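You operate a simulated robot arm through the tools that you are given. There is no shell and no other tool.

Carry out the task below with a simulated two-armed robot. There is one attempt and no reset: what you move stays moved.

## Task
Put the light green cloth on the yellow pack. Put two of the blue t-handle keys from the end of the long table beside head one on the top of the side bench. Take the purple spool from the top of the pale wooden stand and put it on the table before head four. Put the yellow brush on the ledge under the thread cupboard. Take the grey cover and leave it on the bottom board of the shelf with the card pocket. Stack the box labelled "bobbins" from the middle board of the shelf with the card pocket on top of the box that says "nets". Do these in any order. Set down upright: purple spool.
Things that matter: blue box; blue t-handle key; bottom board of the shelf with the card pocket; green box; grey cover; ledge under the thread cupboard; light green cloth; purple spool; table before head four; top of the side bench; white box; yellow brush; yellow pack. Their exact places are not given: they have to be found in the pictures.

The check looks at the end state, three seconds after you hand in, the way a careful person would. Anything else that was tipped, shoved, dropped, spilled or broken makes it a failure. A push-on lid holds only when it is set on centred and level and pressed home; a screw cap is set on level and turned clockwise until tight. Flat cloth is picked up by pressing the open fingertips on it (5 to 10 N) and closing them slowly along it; thin cloth reads only 2 to 8 mm in the jaws.

## Robot
Two 7-joint arms with two-finger parallel grippers on one trunk, on a base that drives. Base frame: it is fixed to the floor where the robot stands at the start and does not move with it; the origin is under the middle of the robot, x ahead of it, y to its left, z up; the surface under the hand at the start is at about z = 82. Readings come in cm, rad, newtons and seconds.
The left shoulder is at the start at [7, 13.4, 117.6], the right one opposite. With the tool pointing down near the work surface each hand reaches from about 10 to 64 cm from the robot's upright axis, wherever it stands, measured 20 degrees to its own side. Places, roughly: blue box, green box, white box [325, 75, 100]; blue t-handle key [50, -25, 100]; bottom board of the shelf with the card pocket (15 [330, 76, 32]; grey cover (7x6x4 cm) [320, 20, 90]; ledge under the thread cupboard (88x16 cm) [316, -50, 88]; light green cloth (9x6x3 cm) [50, 10, 80]; purple spool (4x4x7 cm) [140, 0, 80]; table before head four [60, -270, 80]; top of the side bench [-20, 170, 80]; yellow brush (8x4x5 cm) [140, -20, 80]; yellow pack [-200, -25, 25]. Payload 1.57 kg a hand.
Tool frame (each hand has its own): the origin (TCP) lies between the finger pads and is the grasp point; the fingertips stand 3 cm ahead of it; z points along the fingers, y is the line along which they close. The gripper opens to 8 cm. The fingers are 1.7 cm wide and 1.2 cm thick; the gripper's body (4 by 8.2 cm) begins 8 cm behind the TCP.
Orientation is that of the tool frame in the base frame, as a unit quaternion [w, x, y, z]. With the fingers straight down and closing along the base's y, the tool's x points along the base's -x, its y along +y and its z along -z.

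## Interface
- The arms move only by the tool jog_arm. It takes "left_targets", "right_targets" or both (then of equal length, played together; a hand with none holds still); each is a list of rows, each an object (a shift or turn left out is 0, a gripper value left out holds the last) with "slide": the shift along the base's x, y, z in cm, a list of three; "rot": the turn, a rotation vector about the base's x, y, z in rad, a list of three; "fingers": the closure in counts, from 0 (fully open) to 255 (shut). In form: [{"slide": [dx, dy, dz], "rot": [ax, ay, az], "fingers": fingers}, ...]. A call has 1 to 20 rows; each row is the pose to reach, as a shift and turn from the pose commanded when the call began. A row lasts 0.2 s, in which the tool goes at most 5 cm and 0.15 rad; a call with a longer step from one row to the next is refused whole, and so is a gripper value outside its range. A pose out of reach is approached as far as the arm can. The call stops where the force on the tool passes 40 N (or 10 N more than at its start, if that is more) or the arm is blocked; 0.2 s more then pass. The fingers move at their own pace (about 15.3 cm/s each) and stop on an object; they squeeze with about 20 N. The grip force told is the motor's: it shows also when the fingers shut on nothing. Time passes only in rows, and 0.2 s behind the last, so rows that repeat a pose let the fingers close. It gives the time, the measured TCP pose, the force on the tool (base axes), the opening and the grip force at its end, in the units of the frame above (readings bear some noise), with the torque about the TCP (base axes, N m) and any sound that the robot's microphone picked up, and new pictures: "show" is both (left out), scene, wrist or none (wrist: the cameras of the hands that moved).
- Cameras (640 x 400 px; columns grow to the right, rows downward): "scene" is now at [13.21, 0.8, 139.44]; the picture's right is [0.11, -0.99, 0.00], its down [-0.69, -0.07, -0.72] and it looks along [0.72, 0.08, -0.69] (base axes); focal length 280 px, centre (320, 200). "left" rides on the left gripper at [7.2, 0.7, -12.2] in its tool frame; the picture's right is [-0.09, 1.00, 0.00], its down [-0.84, -0.08, -0.54] and it looks along [-0.54, -0.05, 0.84] (tool axes); focal length 238 px, centre (320, 200). "right" rides on the right gripper at [7.2, -0.7, -12.2] in its tool frame; the picture's right is [0.09, 1.00, 0.00], its down [-0.84, 0.08, -0.54] and it looks along [-0.54, 0.05, 0.84] (tool axes); focal length 238 px, centre (320, 200).
- move_column(by): slides the trunk up (or, below 0, down) by that many cm; the arms and the scene camera ride with it, the base frame stays. It gives what a move gives, with no picture.
- base_move(legs): drives the robot by 1 to 6 legs, each [ahead, left, turn to the left] in cm, cm and rad, along the robot's own axes; the way and the turn of a leg run together, so that a leg with both is an arc; at most 150 cm and 3.142 rad a leg. The arms and the cameras ride along, it lands a little off, and it stops where it bumps. It gives what a move gives, and a new picture of the scene camera.
- head_to(pan, tilt): turns the head with the scene camera to pan (to the left, within 1.501 rad either way) and tilt (down, from -0.506 to 1.204), counted from straight ahead of the robot. It gives what a move gives, and a new picture of the scene camera.
- locate(camera, pixels): for up to 12 pixels [column, row] of the newest picture of that camera ("zoom" is the newest enlarged one), the place [x, y, z] in the base frame of the surface seen there, good to about 0.2 cm. It takes no simulated time.
- zoom(camera, box): a new picture of the part [left, top, right, bottom] of that camera's present view, enlarged. It takes no simulated time.
- job_done(): hands the job in; it is judged then, once.

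Leave the grippers open and the arms clear of the work at the hand-in unless told otherwise.

The tools are called after "Emit:" as a command line: name --argument value ..., lists and objects as JSON in quotes. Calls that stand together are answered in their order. jog_arm: Moves the arms, as the interface text tells. Its arguments: {"type":"object","properties":{"left_targets":{"type":"array","items":{"type":"object","properties":{"slide":{"type":"array","items":{"type":"number"}},"rot":{"type":"array","items":{"type":"number"}},"fingers":{"type":"number"}}}},"right_targets":{"type":"array","items":{"type":"object","properties":{"slide":{"type":"array","items":{"type":"number"}},"rot":{"type":"array","items":{"type":"number"}},"fingers":{"type":"number"}}}},"show":{"type":"string","enum":["both","scene","wrist","none"]}},"required":[]} The other tools are called the same way: move_column (by) slides the trunk up or down; base_move (legs) drives the base; head_to (pan, tilt) turns the head that bears the scene camera; locate (camera, pixels) gives the place of the surface under pixels of a picture; zoom (camera, box) takes an enlarged picture of a part of a camera's view; job_done () hands the job in.

At the start:

```text
time: 0.0
left_ee_pos: [41.19, 21.19, 113.03]
left_orientation: [0.0, -0.001, 1.0, 0.001]
left_ft_force: [0.1, -0.3, 0.9]
left_moment: [0.02, 0.02, 0.0]
left_grip_width: 8.01
left_grasp_force: 0.0
right_ee_pos: [45.02, -17.3, 104.03]
right_orientation: [0.0, 0.0, 1.0, 0.0]
right_ft_force: [0.0, -0.2, -0.9]
right_moment: [0.0, 0.0, -0.03]
right_grip_width: 7.99
right_grasp_force: 0.0
trunk travel left (down, up): [-75.0, 19.0]
robot x, y, heading: [0.28, 0.03, -0.002]
head pan, tilt: [0.106, 0.763]
```

scene: 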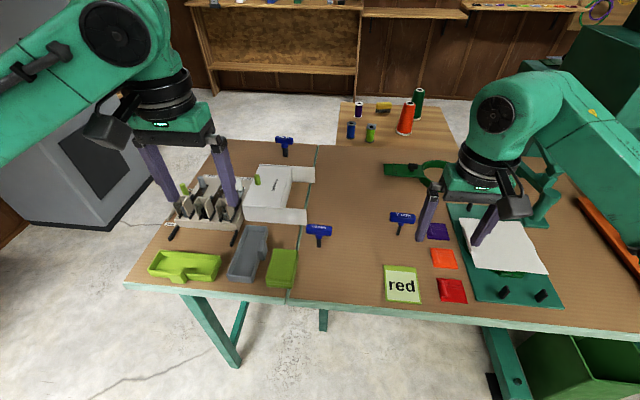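
right: 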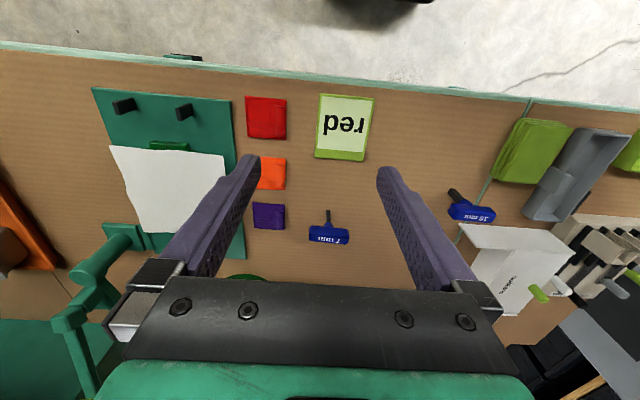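
left: 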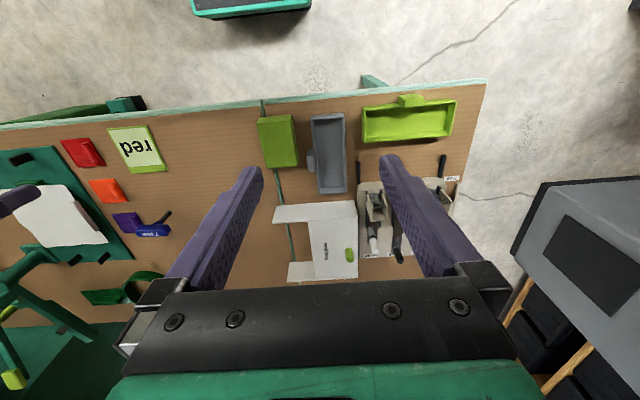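

I see the long table with blue T-handle keys at about (319,232), (402,220), (285,145), a light green block/cloth at (282,268), and a "red" card. I'll zoom in on these first.

Emit:
zoom --camera "scene" --box '[130, 130, 330, 300]'

Emit:
zoom --camera "scene" --box '[300, 180, 580, 340]'

Emit:
zoom --camera "scene" --box '[180, 0, 640, 160]'

Emit:
locate --camera "scene" --pixels '[[319, 229], [402, 216], [285, 140], [282, 268], [402, 284], [451, 291], [443, 259], [439, 231], [185, 266], [250, 250]]'

```text
2.35 times, centred on (230, 215) of scene
```

zoom: 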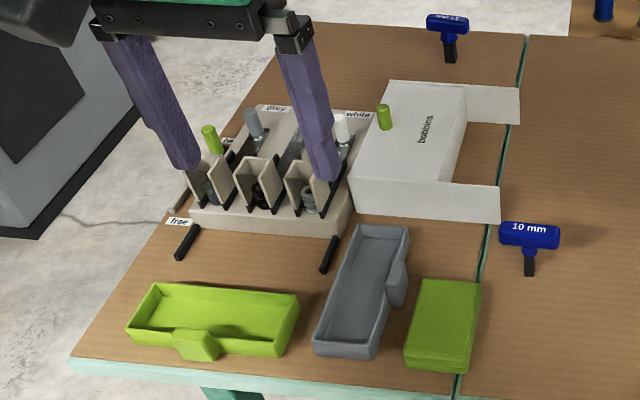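

```text
2.29 times, centred on (440, 260) of scene
```

zoom: 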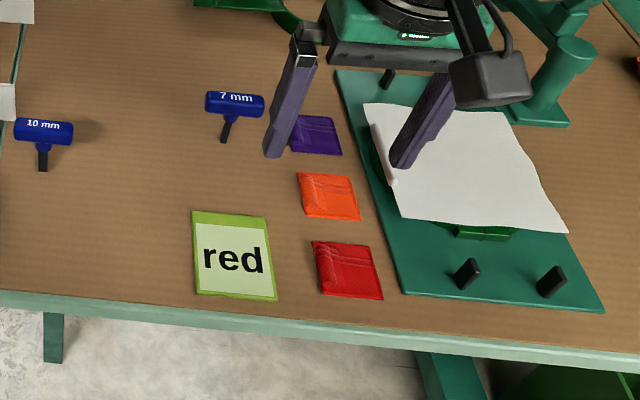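

```text
1.39 times, centred on (410, 80) of scene
```

zoom: 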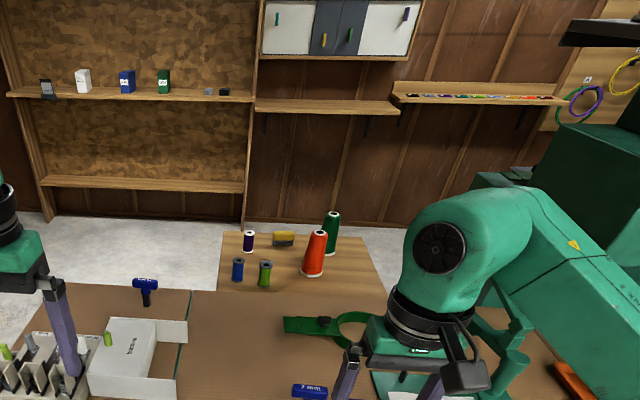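

```text
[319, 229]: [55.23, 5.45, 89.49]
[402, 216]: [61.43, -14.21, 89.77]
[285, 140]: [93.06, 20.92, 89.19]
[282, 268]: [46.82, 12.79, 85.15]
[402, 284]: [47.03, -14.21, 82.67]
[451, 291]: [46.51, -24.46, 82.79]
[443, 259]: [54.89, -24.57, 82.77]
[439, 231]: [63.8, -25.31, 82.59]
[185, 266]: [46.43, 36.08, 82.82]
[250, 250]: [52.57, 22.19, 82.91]
```

The long table has three blue T-handles in view. I need to find which end lies beside head one, so I'll look around with the head, right side first.

Emit:
head_to --pan -0.8 --tilt 0.5

Emit:
head_to --pan -1.5 --tilt 0.4

Emit:
head_to --pan 1.5 --tilt 0.5

Emit:
head_to --pan 0.7 --tilt 0.4

Emit:
head_to --pan 0.0 --tilt 0.2

```text
time: 1.2
left_ee_pos: [41.25, 21.19, 113.05]
left_orientation: [0.0, -0.001, 1.0, 0.0]
left_ft_force: [-0.7, 0.4, 0.5]
left_moment: [0.02, -0.01, 0.03]
left_grip_width: 8.02
left_grasp_force: 0.0
right_ee_pos: [45.05, -17.15, 104.03]
right_orientation: [0.0, 0.0, 1.0, 0.0]
right_ft_force: [-0.2, 0.2, -0.6]
right_moment: [0.03, -0.03, 0.02]
right_grip_width: 8.0
right_grasp_force: 0.0
trunk travel left (down, up): [-75.0, 19.0]
robot x, y, heading: [-0.04, -0.14, 0.001]
head pan, tilt: [-0.799, 0.499]
```

scene: 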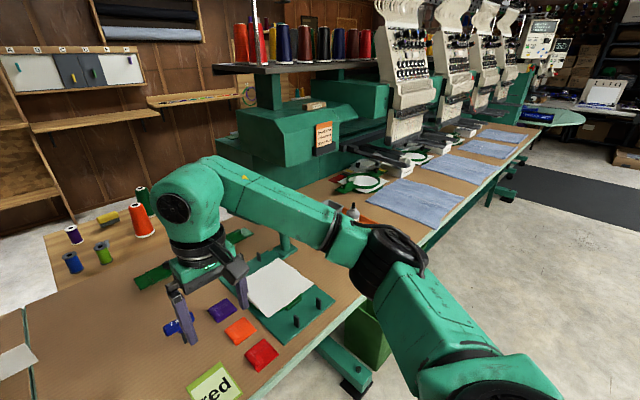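

```text
time: 2.3
left_ee_pos: [41.3, 21.31, 113.05]
left_orientation: [0.0, 0.0, 1.0, 0.001]
left_ft_force: [-1.2, 0.1, -0.2]
left_moment: [0.01, 0.0, 0.01]
left_grip_width: 7.99
left_grasp_force: 0.1
right_ee_pos: [44.99, -17.26, 103.96]
right_orientation: [0.0, 0.0, 1.0, 0.0]
right_ft_force: [-0.2, 0.4, 0.1]
right_moment: [0.0, 0.0, -0.02]
right_grip_width: 8.01
right_grasp_force: 0.1
trunk travel left (down, up): [-75.0, 19.0]
robot x, y, heading: [-0.25, -0.22, 0.003]
head pan, tilt: [-1.499, 0.4]
```

scene: 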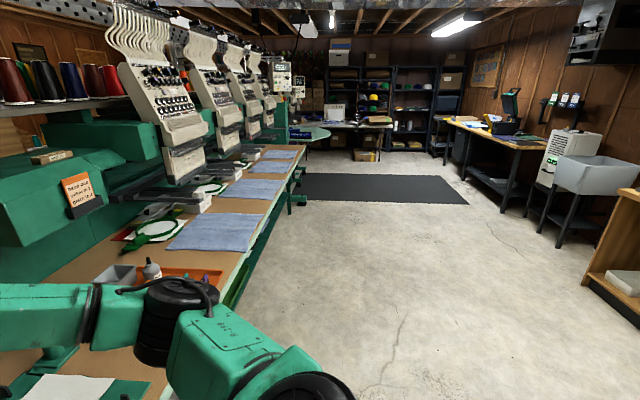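

```text
time: 4.9
left_ee_pos: [41.25, 21.2, 113.15]
left_orientation: [0.001, -0.001, 1.0, 0.0]
left_ft_force: [0.2, 0.1, 0.7]
left_moment: [0.07, -0.01, 0.0]
left_grip_width: 8.01
left_grasp_force: 0.0
right_ee_pos: [44.99, -17.22, 103.87]
right_orientation: [0.0, 0.0, 1.0, -0.001]
right_ft_force: [0.9, 0.6, -0.4]
right_moment: [0.01, 0.04, -0.02]
right_grip_width: 8.02
right_grasp_force: 0.0
trunk travel left (down, up): [-75.0, 19.0]
robot x, y, heading: [-0.51, 0.25, -0.0]
head pan, tilt: [1.499, 0.499]
```

scene: 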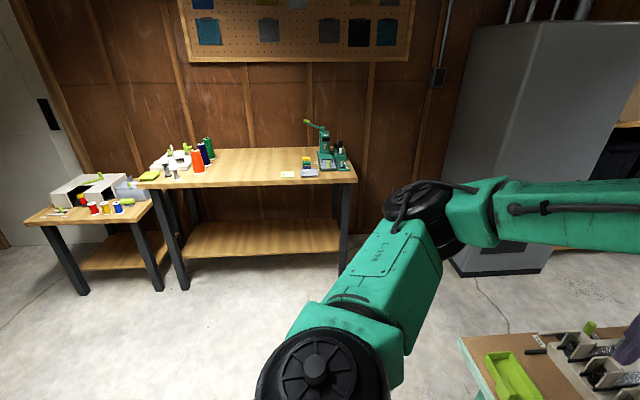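

```text
time: 6.0
left_ee_pos: [41.3, 21.33, 113.14]
left_orientation: [-0.001, -0.001, 1.0, 0.0]
left_ft_force: [-0.4, 1.0, 0.2]
left_moment: [-0.04, 0.01, 0.02]
left_grip_width: 7.99
left_grasp_force: 0.0
right_ee_pos: [45.05, -17.27, 103.98]
right_orientation: [0.0, 0.0, 1.0, 0.0]
right_ft_force: [-0.2, 0.4, 0.4]
right_moment: [0.03, 0.03, -0.03]
right_grip_width: 8.0
right_grasp_force: 0.0
trunk travel left (down, up): [-75.0, 19.0]
robot x, y, heading: [0.28, 0.15, 0.003]
head pan, tilt: [0.7, 0.4]
```

scene: 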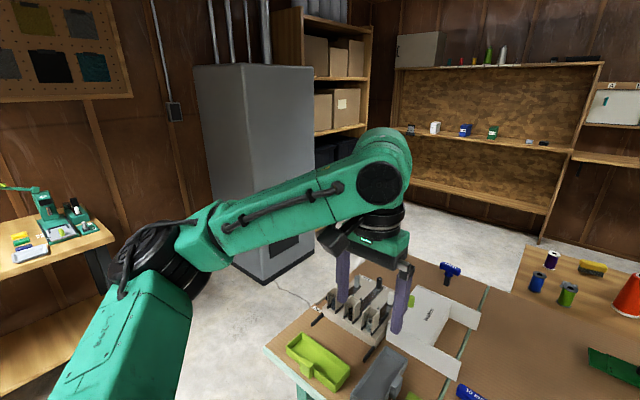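

```text
time: 7.1
left_ee_pos: [41.28, 21.23, 113.19]
left_orientation: [-0.001, 0.0, 1.0, 0.001]
left_ft_force: [-0.5, -0.5, -0.8]
left_moment: [0.03, 0.0, -0.02]
left_grip_width: 8.01
left_grasp_force: 0.0
right_ee_pos: [45.02, -17.31, 103.93]
right_orientation: [0.001, -0.001, 1.0, 0.0]
right_ft_force: [-0.1, -0.3, 0.1]
right_moment: [0.0, -0.01, 0.02]
right_grip_width: 7.96
right_grasp_force: 0.1
trunk travel left (down, up): [-75.0, 19.0]
robot x, y, heading: [0.13, 0.06, -0.005]
head pan, tilt: [0.0, 0.201]
```

scene: 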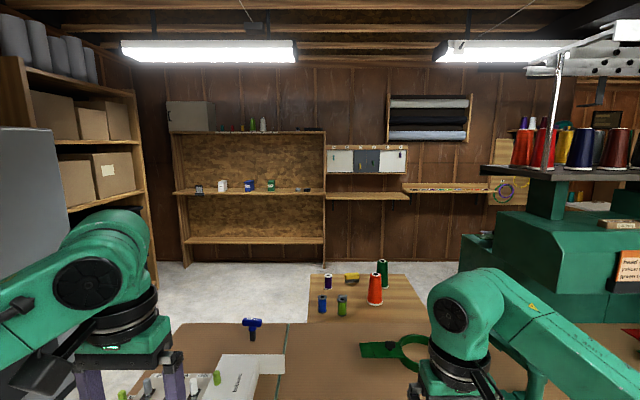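

I see the pale stand with the purple spool at (328,282) and the yellow brush at (352,278), and the far shelf with boxes. I'll zoom in on these.

Emit:
zoom --camera "scene" --box '[160, 110, 420, 270]'

Emit:
zoom --camera "scene" --box '[170, 165, 330, 265]'

Emit:
zoom --camera "scene" --box '[290, 240, 450, 340]'

Emit:
locate --camera "scene" --pixels '[[198, 191], [222, 187], [248, 187], [270, 187], [297, 190], [304, 190], [328, 280], [352, 277], [368, 197], [240, 240], [320, 300], [245, 325]]'

```text
2.46 times, centred on (290, 190) of scene
```

zoom: 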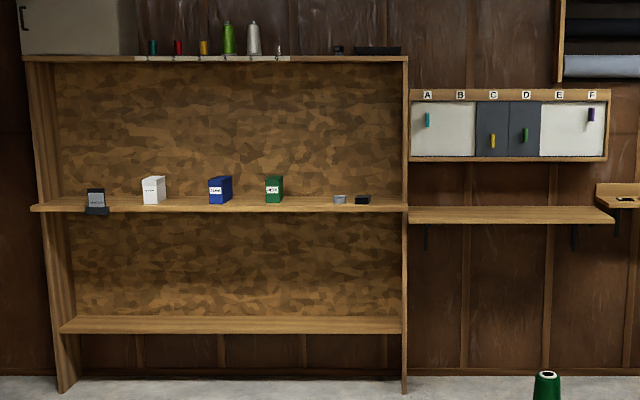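

```text
4.00 times, centred on (250, 215) of scene
```

zoom: 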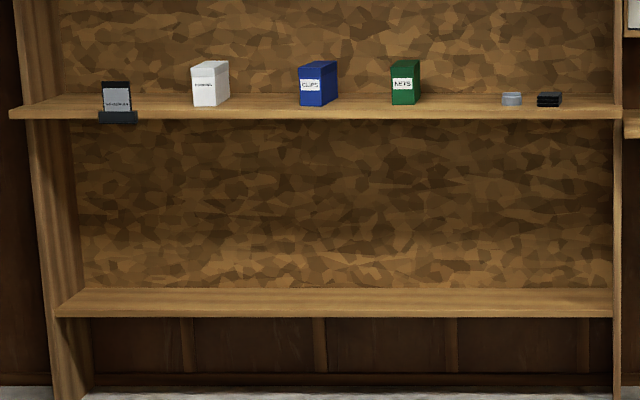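

```text
4.00 times, centred on (370, 290) of scene
```

zoom: 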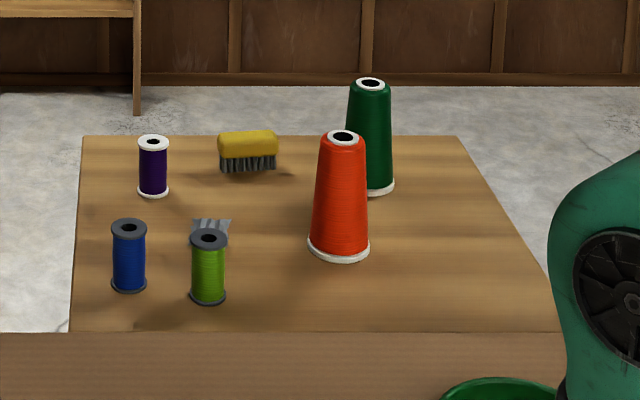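

```text
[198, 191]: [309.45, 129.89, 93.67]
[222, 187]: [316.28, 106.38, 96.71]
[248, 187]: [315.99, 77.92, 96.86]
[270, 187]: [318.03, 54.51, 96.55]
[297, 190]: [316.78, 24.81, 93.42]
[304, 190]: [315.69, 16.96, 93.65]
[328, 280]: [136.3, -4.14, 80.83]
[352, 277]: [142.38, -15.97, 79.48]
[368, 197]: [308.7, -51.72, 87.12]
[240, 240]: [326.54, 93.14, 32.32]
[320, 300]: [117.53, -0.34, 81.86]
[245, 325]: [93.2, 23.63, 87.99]
```

White box reads BOBBINS, blue CLIPS, green NETS; a grey and a black item stand right on the middle board. Now I check the keys more closely with the wrist camera.

Emit:
zoom --camera "right" --box '[220, 80, 520, 260]'

Emit:
locate --camera "right" --pixels '[[328, 235], [328, 216], [472, 212], [455, 192], [440, 100], [328, 243], [310, 240], [346, 240]]'

Emit:
zoom --camera "right" --box '[420, 160, 540, 240]'

Emit:
head_to --pan 0.1 --tilt 1.1

```text
2.13 times, centred on (370, 170) of right
```

zoom: 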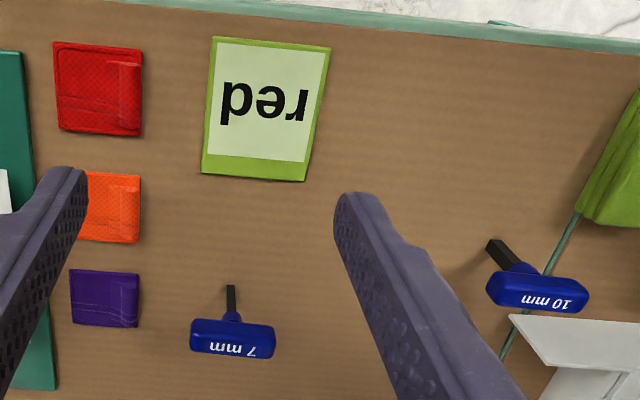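

```text
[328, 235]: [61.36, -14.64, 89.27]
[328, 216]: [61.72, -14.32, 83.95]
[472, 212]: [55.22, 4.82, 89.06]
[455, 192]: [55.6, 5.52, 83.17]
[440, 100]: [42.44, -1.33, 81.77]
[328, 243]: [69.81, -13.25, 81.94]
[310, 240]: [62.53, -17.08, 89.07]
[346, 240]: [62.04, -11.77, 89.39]
```

```text
5.00 times, centred on (480, 200) of right
```

zoom: 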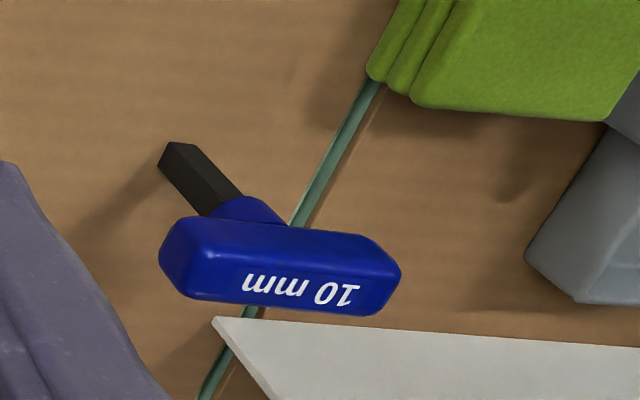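

```text
time: 8.3
left_ee_pos: [41.21, 21.17, 113.07]
left_orientation: [-0.001, -0.001, 1.0, 0.0]
left_ft_force: [-0.8, 0.5, -0.9]
left_moment: [0.01, 0.0, -0.01]
left_grip_width: 8.0
left_grasp_force: 0.2
right_ee_pos: [44.98, -17.25, 104.0]
right_orientation: [0.0, 0.0, 1.0, 0.0]
right_ft_force: [0.3, 0.7, 0.4]
right_moment: [-0.02, 0.05, 0.03]
right_grip_width: 8.02
right_grasp_force: 0.1
trunk travel left (down, up): [-75.0, 19.0]
robot x, y, heading: [-0.04, 0.1, 0.005]
head pan, tilt: [0.099, 1.1]
```

scene: 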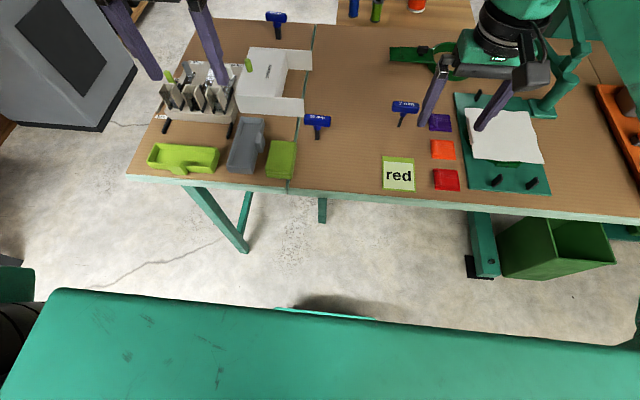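

The keys stand upright on their stems, handles along y, tops near z=89.5. I now measure the table edge, the robot's own front, and cloth and spread of items.

Emit:
locate --camera "scene" --pixels '[[320, 308], [60, 292], [600, 340], [130, 172], [290, 188], [600, 215], [280, 158], [282, 175], [268, 172], [295, 145], [317, 120], [405, 105]]'

Emit:
zoom --camera "scene" --box '[220, 80, 340, 200]'

Emit:
zoom --camera "left" --box '[220, 90, 380, 200]'

Emit:
locate --camera "left" --pixels '[[278, 140], [262, 122], [294, 116], [297, 164], [270, 165], [327, 150], [155, 228]]'

```text
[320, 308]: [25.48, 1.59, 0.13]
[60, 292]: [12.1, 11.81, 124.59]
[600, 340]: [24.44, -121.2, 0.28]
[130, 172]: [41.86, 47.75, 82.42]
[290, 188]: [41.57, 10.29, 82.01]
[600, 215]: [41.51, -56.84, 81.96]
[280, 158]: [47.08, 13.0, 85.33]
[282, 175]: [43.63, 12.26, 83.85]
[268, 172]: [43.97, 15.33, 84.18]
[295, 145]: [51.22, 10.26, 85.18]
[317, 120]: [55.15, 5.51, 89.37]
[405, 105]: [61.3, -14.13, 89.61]
```

```text
3.33 times, centred on (280, 140) of scene
```

zoom: 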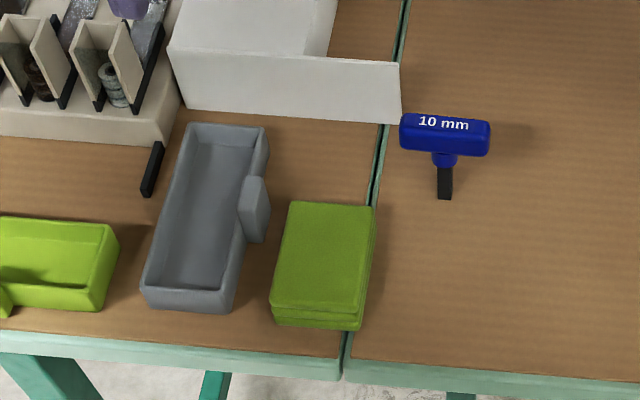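

```text
3.64 times, centred on (300, 145) of left
```

zoom: 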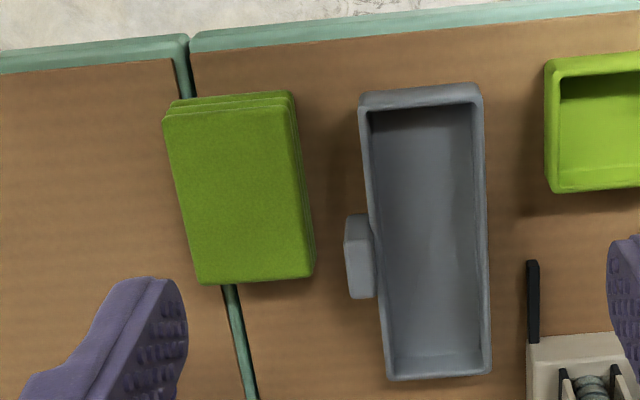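

```text
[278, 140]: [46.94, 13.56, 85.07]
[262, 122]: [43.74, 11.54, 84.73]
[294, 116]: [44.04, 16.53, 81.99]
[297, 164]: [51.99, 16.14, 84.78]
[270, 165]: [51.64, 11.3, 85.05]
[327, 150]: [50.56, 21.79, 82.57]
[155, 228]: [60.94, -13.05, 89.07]
```

Cloth block: centre about (47.2, 13.4), top z≈85, 6 cm wide along y. Now I check the passage left of the table (furnace corner) and the side bench/pack by looking left and further.

Emit:
head_to --pan 0.9 --tilt 0.7

```text
time: 9.4
left_ee_pos: [41.25, 21.22, 112.94]
left_orientation: [0.0, -0.001, 1.0, 0.0]
left_ft_force: [0.3, 0.7, -0.4]
left_moment: [-0.02, -0.03, 0.02]
left_grip_width: 8.0
left_grasp_force: 0.1
right_ee_pos: [45.06, -17.27, 104.01]
right_orientation: [0.0, 0.0, 1.0, 0.001]
right_ft_force: [0.9, 0.3, -0.7]
right_moment: [-0.01, 0.04, 0.01]
right_grip_width: 7.99
right_grasp_force: 0.1
trunk travel left (down, up): [-75.0, 19.0]
robot x, y, heading: [0.44, 0.25, 0.0]
head pan, tilt: [0.901, 0.7]
```

scene: 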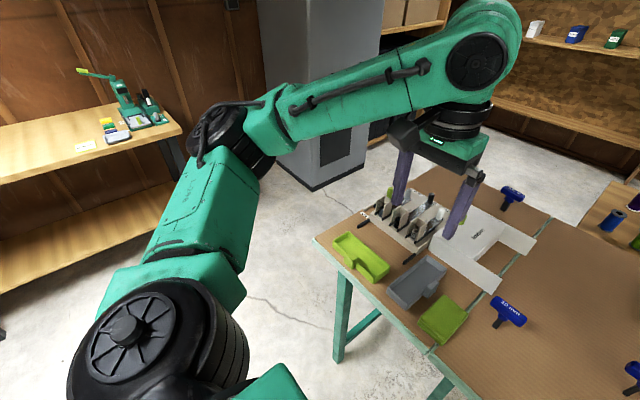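

Emit:
locate --camera "scene" --pixels '[[316, 187], [362, 165], [290, 172], [180, 132], [60, 140], [318, 240], [428, 170], [340, 355], [560, 140], [120, 170], [110, 225]]'

Emit:
zoom --camera "scene" --box '[0, 60, 200, 200]'

```text
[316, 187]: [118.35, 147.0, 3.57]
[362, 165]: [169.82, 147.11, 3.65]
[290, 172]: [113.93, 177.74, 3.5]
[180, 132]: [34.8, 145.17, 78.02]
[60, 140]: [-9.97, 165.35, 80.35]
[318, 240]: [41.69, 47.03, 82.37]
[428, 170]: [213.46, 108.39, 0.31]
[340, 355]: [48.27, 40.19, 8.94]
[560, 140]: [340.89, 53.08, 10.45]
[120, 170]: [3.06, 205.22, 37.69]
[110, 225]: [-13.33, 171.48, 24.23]
```

```text
2.86 times, centred on (100, 130) of scene
```

zoom: 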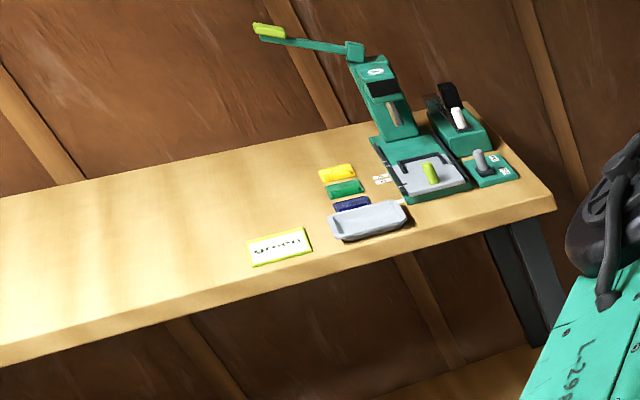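

The furnace is at y≥147 and the side bench front edge at y≈145, so the passage is wide. The bench middle near (-15,165,80.4) is clear. I drive 6 cm forward for better reach to the keys, then look down.

Emit:
base_move --legs '[[6, 0, 0]]'

Emit:
head_to --pan 0.0 --tilt 0.8

Emit:
zoom --camera "scene" --box '[250, 200, 450, 320]'

```text
time: 10.4
left_ee_pos: [46.76, 21.37, 113.35]
left_orientation: [0.003, -0.001, 1.0, 0.0]
left_ft_force: [-0.7, 0.1, 0.0]
left_moment: [0.0, -0.04, 0.01]
left_grip_width: 8.0
left_grasp_force: 0.1
right_ee_pos: [50.5, -17.32, 104.24]
right_orientation: [0.001, -0.001, 1.0, 0.001]
right_ft_force: [-0.8, 0.2, 0.5]
right_moment: [-0.03, 0.01, -0.01]
right_grip_width: 7.99
right_grasp_force: 0.0
trunk travel left (down, up): [-75.0, 19.0]
robot x, y, heading: [6.08, 0.23, 0.006]
head pan, tilt: [0.901, 0.7]
```

scene: 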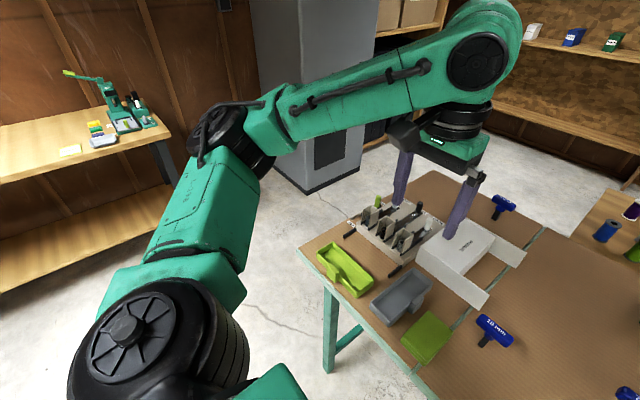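

```text
time: 11.6
left_ee_pos: [47.2, 21.37, 113.02]
left_orientation: [0.0, -0.001, 1.0, 0.0]
left_ft_force: [0.8, 0.2, 0.2]
left_moment: [0.0, 0.04, 0.03]
left_grip_width: 8.0
left_grasp_force: 0.0
right_ee_pos: [50.94, -17.38, 104.05]
right_orientation: [0.0, 0.0, 1.0, 0.0]
right_ft_force: [-0.9, 0.3, 0.1]
right_moment: [-0.01, -0.01, 0.02]
right_grip_width: 8.02
right_grasp_force: 0.1
trunk travel left (down, up): [-75.0, 19.0]
robot x, y, heading: [5.56, 0.23, 0.001]
head pan, tilt: [0.0, 0.799]
```

scene: 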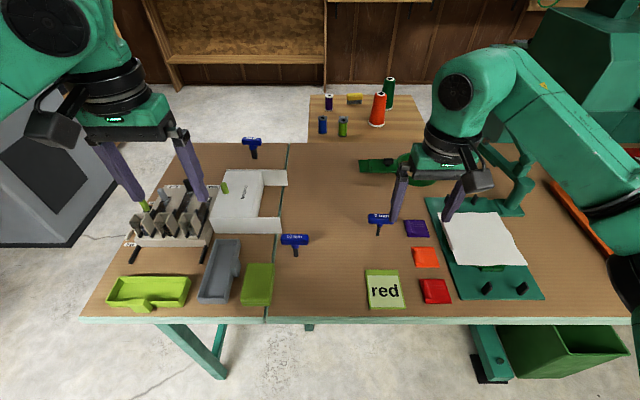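

```text
3.20 times, centred on (350, 260) of scene
```

zoom: 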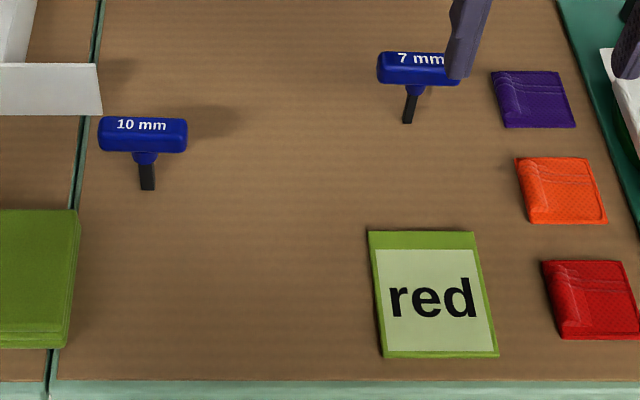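

I locate the ends of both handles and the stems in this enlarged picture.

Emit:
locate --camera "zoom" --pixels '[[103, 134], [183, 138], [143, 119], [143, 146], [147, 180], [381, 68], [440, 75], [415, 53], [412, 82], [408, 117], [20, 215], [60, 340]]'

Emit:
zoom --camera "right" --box '[280, 160, 540, 320]'

```text
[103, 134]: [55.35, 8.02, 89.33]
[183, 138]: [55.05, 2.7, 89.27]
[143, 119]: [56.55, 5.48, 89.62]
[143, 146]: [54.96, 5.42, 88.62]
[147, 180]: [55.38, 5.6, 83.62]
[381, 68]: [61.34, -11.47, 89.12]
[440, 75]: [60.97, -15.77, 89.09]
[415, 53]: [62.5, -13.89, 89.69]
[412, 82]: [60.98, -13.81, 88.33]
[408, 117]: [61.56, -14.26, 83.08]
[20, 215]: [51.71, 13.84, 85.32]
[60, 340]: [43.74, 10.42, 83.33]
```

```text
2.46 times, centred on (410, 240) of right
```

zoom: 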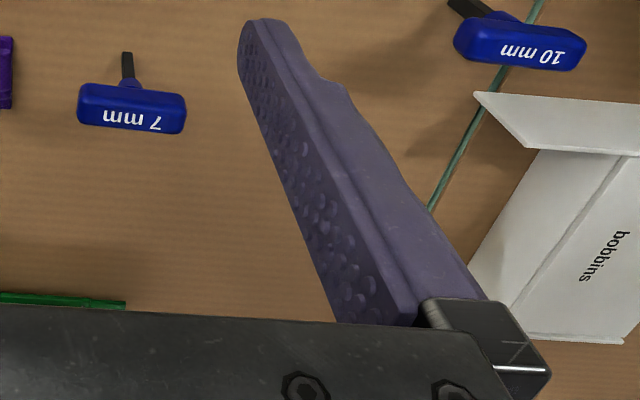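

Keys' handle centres: 10 mm at (55.9, 5.4), 7 mm at (61.8, -14.2), both ~2 cm thick along x. I turn the right gripper 90° (fingers closing along x) while moving over the 7 mm key, staying high.

Emit:
jog_arm --right_targets '[{"slide": [1, 0.3, 0], "rot": [0, 0, 0.143], "fingers": 0}, {"slide": [2, 0.6, 0], "rot": [0, 0, 0.286]}, {"slide": [3, 0.9, 0], "rot": [0, 0, 0.429]}, {"slide": [4, 1.2, 0], "rot": [0, 0, 0.571]}, {"slide": [5, 1.5, 0], "rot": [0, 0, 0.714]}, {"slide": [6, 1.8, 0], "rot": [0, 0, 0.857]}, {"slide": [7, 2.1, 0], "rot": [0, 0, 1.0]}, {"slide": [8, 2.4, 0], "rot": [0, 0, 1.142]}, {"slide": [9, 2.7, 0], "rot": [0, 0, 1.285]}, {"slide": [10, 3.0, -1], "rot": [0, 0, 1.428]}, {"slide": [10.86, 3.18, -3], "rot": [0, 0, 1.571]}, {"slide": [10.86, 3.18, -5], "rot": [0, 0, 1.571]}, {"slide": [10.86, 3.18, -5], "rot": [0, 0, 1.571]}]'

```text
time: 14.4
left_ee_pos: [47.3, 21.12, 113.06]
left_orientation: [-0.002, -0.001, 1.0, 0.0]
left_ft_force: [-0.6, -0.1, -0.5]
left_moment: [0.02, 0.04, -0.04]
left_grip_width: 8.02
left_grasp_force: 0.0
right_ee_pos: [33.79, -2.57, 86.74]
right_orientation: [0.031, -0.698, 0.715, -0.021]
right_ft_force: [1.2, -0.7, -0.1]
right_moment: [0.0, 0.0, 0.0]
right_grip_width: 8.0
right_grasp_force: 0.0
right hand out of reach, approached as far as the arm can: row 4, 5, 6, 7, 8, 9, 10, 11, 12, 13
trunk travel left (down, up): [-75.0, 19.0]
robot x, y, heading: [5.5, 0.32, 0.004]
head pan, tilt: [0.0, 0.799]
```

scene: 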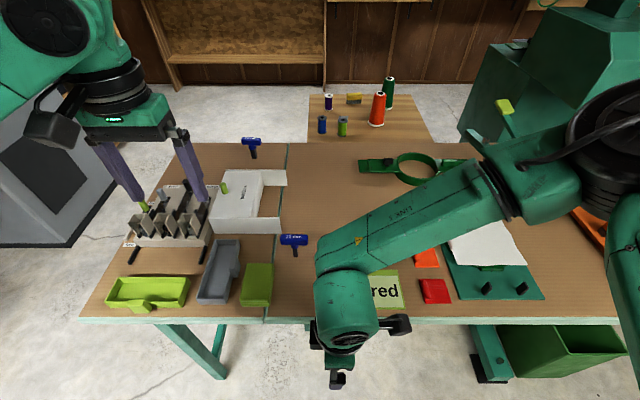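
right: 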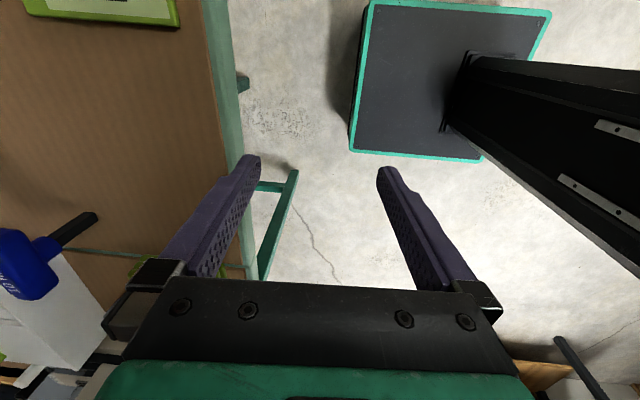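

The right arm could not make that turn and folded to (33.8,-2.6,86.7). Before moving I check whether anything was touched, with the left camera and a scene zoom.

Emit:
zoom --camera "left" --box '[0, 80, 320, 280]'

Emit:
zoom --camera "scene" --box '[260, 150, 560, 390]'

Emit:
locate --camera "scene" --pixels '[[355, 280], [400, 220], [450, 185], [520, 160], [600, 120], [345, 345], [395, 325], [340, 380], [440, 205]]'

```text
2.00 times, centred on (160, 180) of left
```

zoom: 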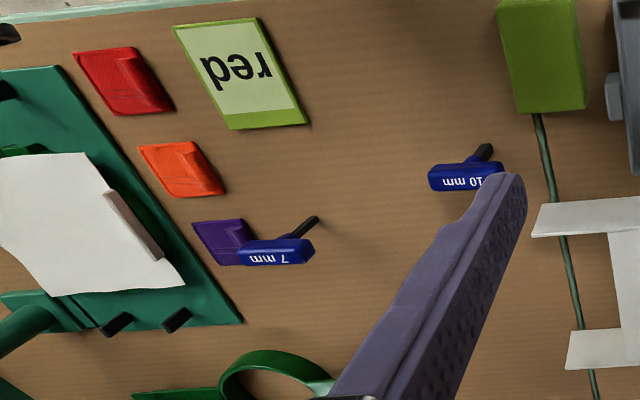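

```text
1.67 times, centred on (410, 270) of scene
```

zoom: 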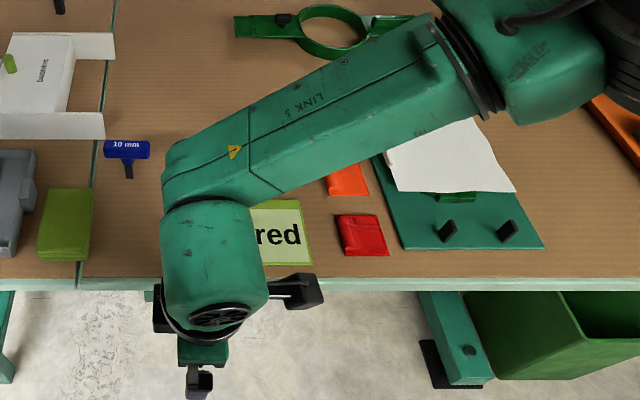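

```text
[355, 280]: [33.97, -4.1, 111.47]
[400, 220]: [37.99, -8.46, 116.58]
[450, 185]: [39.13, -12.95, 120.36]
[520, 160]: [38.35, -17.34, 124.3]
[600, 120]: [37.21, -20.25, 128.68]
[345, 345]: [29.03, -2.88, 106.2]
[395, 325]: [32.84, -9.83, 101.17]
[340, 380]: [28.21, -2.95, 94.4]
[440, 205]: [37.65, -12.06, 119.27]
```

The left camera shows both keys and the packets still standing/untouched; the folded right arm hovers in front of the table edge. For safety I raise the trunk 18 cm before unfolding the arm.

Emit:
move_column --by 18

```text
time: 16.4
left_ee_pos: [47.07, 21.22, 131.05]
left_orientation: [0.001, -0.001, 1.0, 0.0]
left_ft_force: [-0.4, 0.4, 0.0]
left_moment: [0.02, 0.0, -0.01]
left_grip_width: 7.98
left_grasp_force: 0.0
right_ee_pos: [33.8, -2.56, 104.94]
right_orientation: [0.031, -0.697, 0.716, -0.021]
right_ft_force: [0.3, -0.2, -1.6]
right_moment: [-0.01, -0.02, 0.01]
right_grip_width: 7.98
right_grasp_force: 0.0
trunk travel left (down, up): [-93.0, 1.0]
robot x, y, heading: [5.93, 0.03, 0.002]
head pan, tilt: [0.0, 0.799]
```

Trunk is up; fingertips now at about z=102. I test how the right arm answers with one tiny move (1 cm up).

Emit:
jog_arm --right_targets '[{"slide": [0, 0, 1]}]' --show "scene"

```text
time: 16.8
left_ee_pos: [47.19, 21.27, 131.1]
left_orientation: [0.001, -0.001, 1.0, 0.0]
left_ft_force: [-0.3, -0.3, 0.7]
left_moment: [0.0, 0.04, 0.02]
left_grip_width: 8.0
left_grasp_force: 0.1
right_ee_pos: [33.78, -2.49, 104.82]
right_orientation: [0.031, -0.698, 0.716, -0.022]
right_ft_force: [-0.3, 0.2, 0.7]
right_moment: [0.02, 0.0, -0.01]
right_grip_width: 7.98
right_grasp_force: 0.1
right hand out of reach, approached as far as the arm can: row 1
trunk travel left (down, up): [-93.0, 1.0]
robot x, y, heading: [5.74, -0.02, -0.005]
head pan, tilt: [0.0, 0.799]
```

scene: 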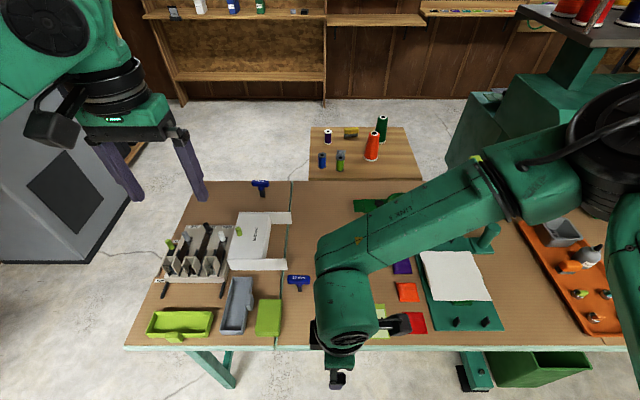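

I unwind the turn stepwise back toward the original right-hand pose, high above the table.

Emit:
jog_arm --right_targets '[{"slide": [-1, -0.3, 0], "rot": [0, 0, -0.143]}, {"slide": [-2, -0.6, 0], "rot": [0, 0, -0.286]}, {"slide": [-3, -0.9, 0], "rot": [0, 0, -0.429]}, {"slide": [-4, -1.2, 0], "rot": [0, 0, -0.571]}, {"slide": [-5, -1.5, 0], "rot": [0, 0, -0.714]}, {"slide": [-6, -1.8, 0], "rot": [0, 0, -0.857]}, {"slide": [-7, -2.1, 0], "rot": [0, 0, -1.0]}, {"slide": [-8, -2.4, 0], "rot": [0, 0, -1.142]}, {"slide": [-9, -2.7, 0], "rot": [0, 0, -1.285]}, {"slide": [-10, -3.0, 1], "rot": [0, 0, -1.428]}, {"slide": [-10.86, -3.18, 4], "rot": [0, 0, -1.571]}, {"slide": [-10.86, -3.18, 4], "rot": [0, 0, -1.571]}, {"slide": [-10.86, -3.18, 4], "rot": [0, 0, -1.571]}]'

```text
time: 19.1
left_ee_pos: [47.09, 21.22, 131.07]
left_orientation: [-0.001, -0.001, 1.0, 0.001]
left_ft_force: [-0.5, 0.1, 0.8]
left_moment: [0.0, -0.05, -0.03]
left_grip_width: 8.01
left_grasp_force: 0.0
right_ee_pos: [23.85, -5.95, 106.61]
right_orientation: [0.019, -0.029, 0.999, -0.039]
right_ft_force: [-7.9, 2.6, -25.1]
right_moment: [-0.2, -3.11, -0.32]
right_grip_width: 8.01
right_grasp_force: 0.1
trunk travel left (down, up): [-93.0, 1.0]
robot x, y, heading: [6.25, -0.13, 0.001]
head pan, tilt: [0.0, 0.799]
stopped in row 11 (right hand): the force on the tool passed its limit at 152 N (the readings are from after the stop); the commanded pose is now the measured one
```

scene: 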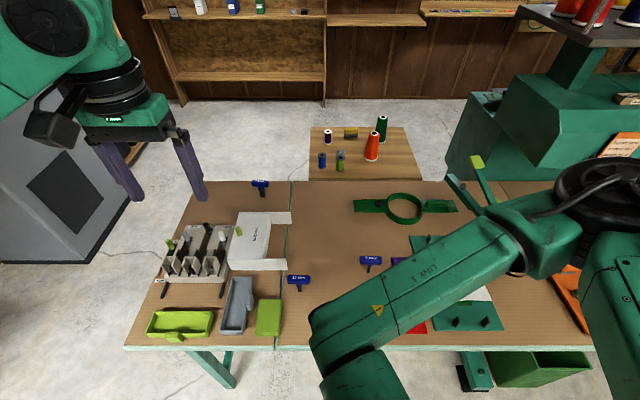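
right: 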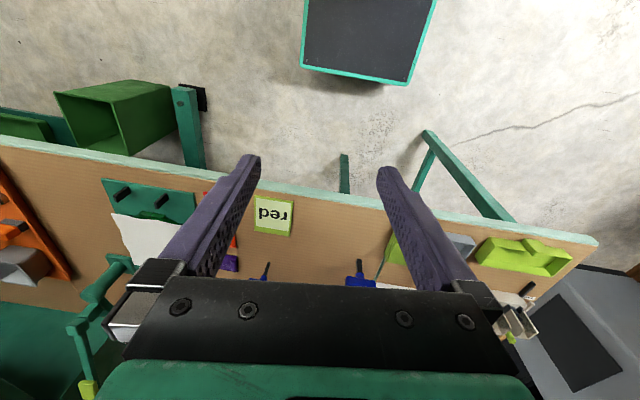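

The hand touched the robot's own trunk at (23.9,-6). Nothing on the table is touched. The commanded pose is now the measured one, so I move it forward and outward gently.

Emit:
jog_arm --right_targets '[{"slide": [3, 0, 0]}, {"slide": [6, 0, 0]}, {"slide": [9, -2, 2]}, {"slide": [13, -4, 4]}, {"slide": [17, -6, 6]}, {"slide": [21, -9, 8]}, {"slide": [25, -11, 10]}, {"slide": [27, -11.5, 12]}]'

```text
refused: row 6 steps farther than a row can; nothing moved
```

Emit:
jog_arm --right_targets '[{"slide": [3, 0, 0]}, {"slide": [6, 0, 0]}, {"slide": [9, -2, 2]}, {"slide": [12, -4, 4]}, {"slide": [15, -6, 6]}, {"slide": [18, -8, 8]}, {"slide": [21, -10, 10]}, {"slide": [24, -11, 12]}, {"slide": [27, -11.5, 12]}]'

```text
time: 19.4
left_ee_pos: [47.2, 21.19, 131.05]
left_orientation: [0.0, -0.001, 1.0, 0.0]
left_ft_force: [0.2, -0.1, -0.5]
left_moment: [0.0, 0.01, 0.01]
left_grip_width: 7.99
left_grasp_force: 0.1
right_ee_pos: [24.52, -5.83, 106.48]
right_orientation: [0.019, -0.032, 0.999, -0.04]
right_ft_force: [1.0, -0.7, -0.4]
right_moment: [0.01, 0.0, 0.04]
right_grip_width: 8.0
right_grasp_force: 0.1
trunk travel left (down, up): [-93.0, 1.0]
robot x, y, heading: [5.69, -0.01, 0.0]
head pan, tilt: [0.0, 0.799]
stopped in row 1 (right hand): the force on the tool passed its limit at 59 N (the readings are from after the stop); the commanded pose is now the measured one
```

scene: 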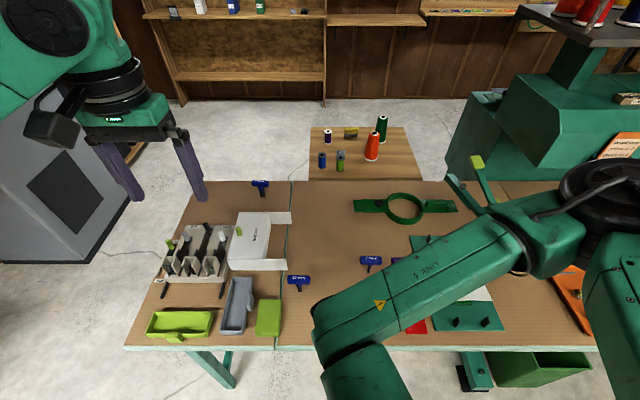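
right: 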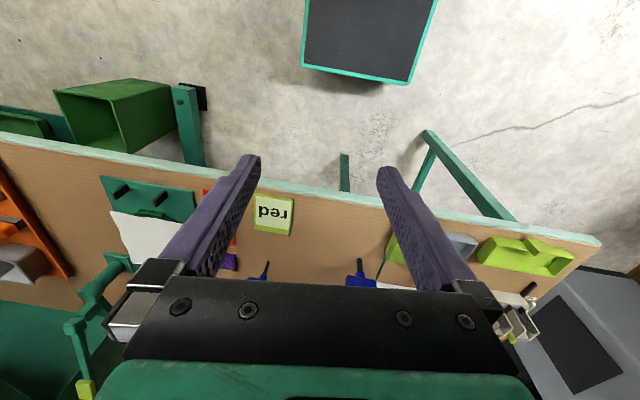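

Force is now near zero, after moving 0.7 cm away. I continue forward in smaller steps.

Emit:
jog_arm --right_targets '[{"slide": [0.5, 0, 0]}, {"slide": [1, 0, 0]}, {"slide": [1.5, 0, 0]}, {"slide": [2, 0, 0]}, {"slide": [3, 0, 0]}, {"slide": [4, 0, 0]}, {"slide": [6, 0, 0]}, {"slide": [8, -1, 1]}]'

```text
time: 21.2
left_ee_pos: [47.15, 21.15, 131.05]
left_orientation: [-0.001, 0.0, 1.0, 0.0]
left_ft_force: [-0.3, -0.7, 0.0]
left_moment: [0.0, 0.02, 0.05]
left_grip_width: 7.98
left_grasp_force: 0.1
right_ee_pos: [32.43, -7.0, 107.57]
right_orientation: [0.019, -0.031, 0.999, -0.038]
right_ft_force: [-0.7, -0.5, 0.4]
right_moment: [0.04, 0.0, -0.02]
right_grip_width: 8.01
right_grasp_force: 0.1
trunk travel left (down, up): [-93.0, 1.0]
robot x, y, heading: [5.78, 0.49, 0.0]
head pan, tilt: [0.0, 0.799]
```

scene: 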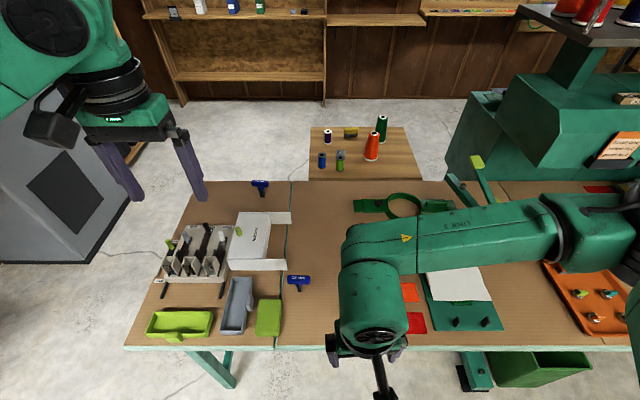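
right: 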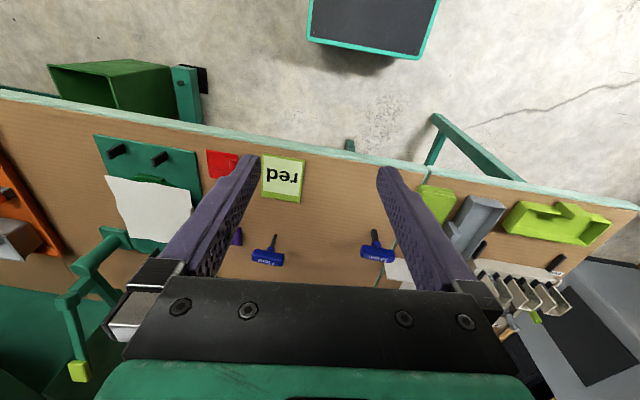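

Free now. I continue forward and out to the start-like pose.

Emit:
jog_arm --right_targets '[{"slide": [3, -1.5, 2]}, {"slide": [6, -3, 4]}, {"slide": [9, -5, 6]}, {"slide": [12, -7, 8]}, {"slide": [15, -9, 10]}, {"slide": [18, -10, 12]}, {"slide": [18.5, -10.3, 14]}]'

```text
time: 22.8
left_ee_pos: [47.18, 21.38, 131.16]
left_orientation: [0.0, -0.001, 1.0, 0.0]
left_ft_force: [0.6, 0.1, -0.4]
left_moment: [0.0, -0.01, -0.04]
left_grip_width: 7.99
left_grasp_force: 0.1
right_ee_pos: [50.8, -17.11, 121.54]
right_orientation: [0.019, -0.031, 0.999, -0.04]
right_ft_force: [0.2, -0.1, -0.1]
right_moment: [-0.02, 0.0, -0.01]
right_grip_width: 8.0
right_grasp_force: 0.1
trunk travel left (down, up): [-93.0, 1.0]
robot x, y, heading: [5.92, -0.19, -0.001]
head pan, tilt: [0.0, 0.799]
```

scene: 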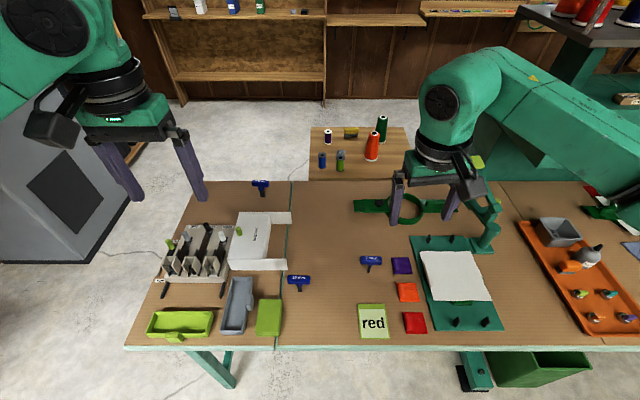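
right: 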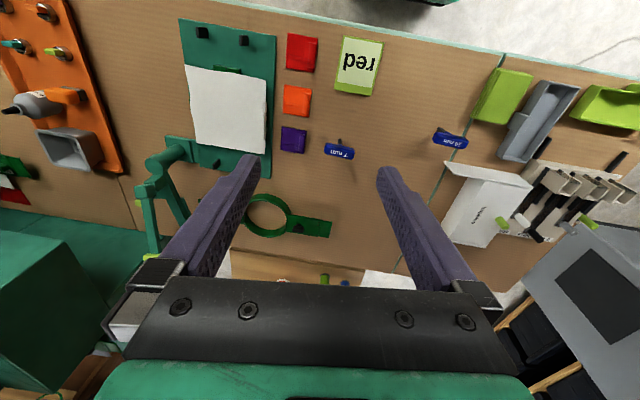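

Both arms are clear again and everything on the table is as before. New plan: grip each key by the two ends of its handle (5.5 cm, along y), which needs no turning. I lower the trunk back by 18 cm.

Emit:
move_column --by -18

Emit:
jog_arm --right_targets '[{"slide": [3.5, 1, 0], "rot": [0.04, 0.019, -0.031], "fingers": 0}, {"slide": [7, 2, -1], "rot": [0.08, 0.038, -0.062]}, {"slide": [10.7, 2.9, -3], "rot": [0.08, 0.038, -0.062]}, {"slide": [10.9, 2.9, -6], "rot": [0.08, 0.038, -0.062]}, {"slide": [10.9, 2.9, -6], "rot": [0.08, 0.038, -0.062]}]'

```text
time: 24.8
left_ee_pos: [47.1, 21.21, 113.07]
left_orientation: [0.0, -0.001, 1.0, -0.001]
left_ft_force: [-0.6, 0.4, -0.1]
left_moment: [-0.02, -0.03, 0.05]
left_grip_width: 7.99
left_grasp_force: 0.1
right_ee_pos: [50.77, -17.21, 103.47]
right_orientation: [0.018, -0.031, 0.999, -0.04]
right_ft_force: [0.2, -0.4, -0.4]
right_moment: [-0.03, 0.0, -0.04]
right_grip_width: 8.0
right_grasp_force: 0.1
trunk travel left (down, up): [-75.0, 19.0]
robot x, y, heading: [5.85, 0.49, 0.002]
head pan, tilt: [0.0, 0.799]
```

```text
time: 26.0
left_ee_pos: [47.15, 21.21, 112.93]
left_orientation: [-0.001, -0.002, 1.0, 0.0]
left_ft_force: [0.2, 0.3, 0.4]
left_moment: [-0.01, -0.02, -0.02]
left_grip_width: 7.99
left_grasp_force: 0.1
right_ee_pos: [61.61, -14.3, 97.59]
right_orientation: [0.0, 0.0, 1.0, 0.0]
right_ft_force: [-0.4, -0.5, 0.0]
right_moment: [0.0, 0.01, 0.02]
right_grip_width: 8.01
right_grasp_force: 0.0
trunk travel left (down, up): [-75.0, 19.0]
robot x, y, heading: [5.78, 0.17, -0.004]
head pan, tilt: [0.0, 0.799]
```

scene: 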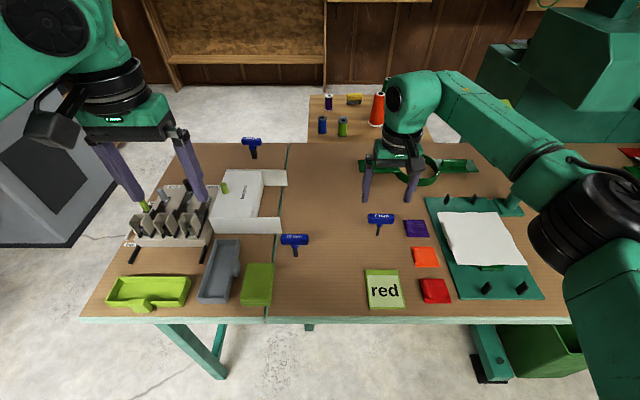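
right: 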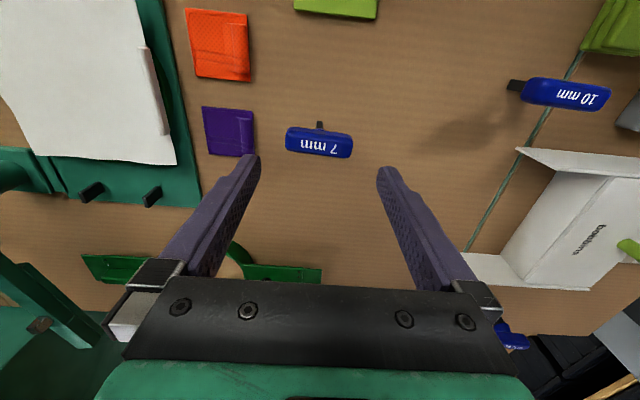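

The 7 mm key lies between the fingers in the wrist view at (318,143). I locate its ends precisely.

Emit:
locate --camera "right" --pixels '[[290, 137], [348, 147], [318, 150], [320, 136]]'

Emit:
zoom --camera "right" --box '[220, 90, 420, 210]'

```text
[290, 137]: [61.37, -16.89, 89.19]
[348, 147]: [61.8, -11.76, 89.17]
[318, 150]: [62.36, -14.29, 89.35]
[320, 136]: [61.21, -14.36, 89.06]
```

```text
3.20 times, centred on (320, 150) of right
```

zoom: 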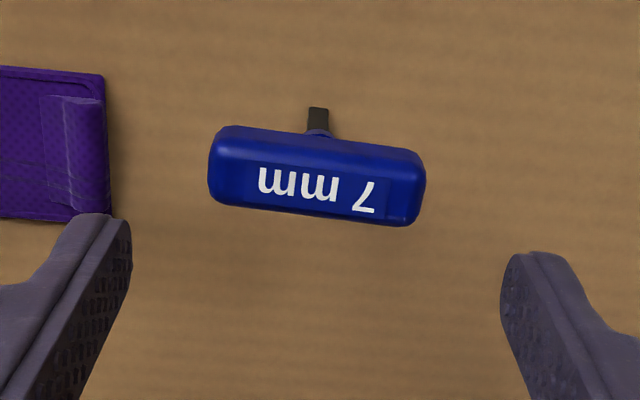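

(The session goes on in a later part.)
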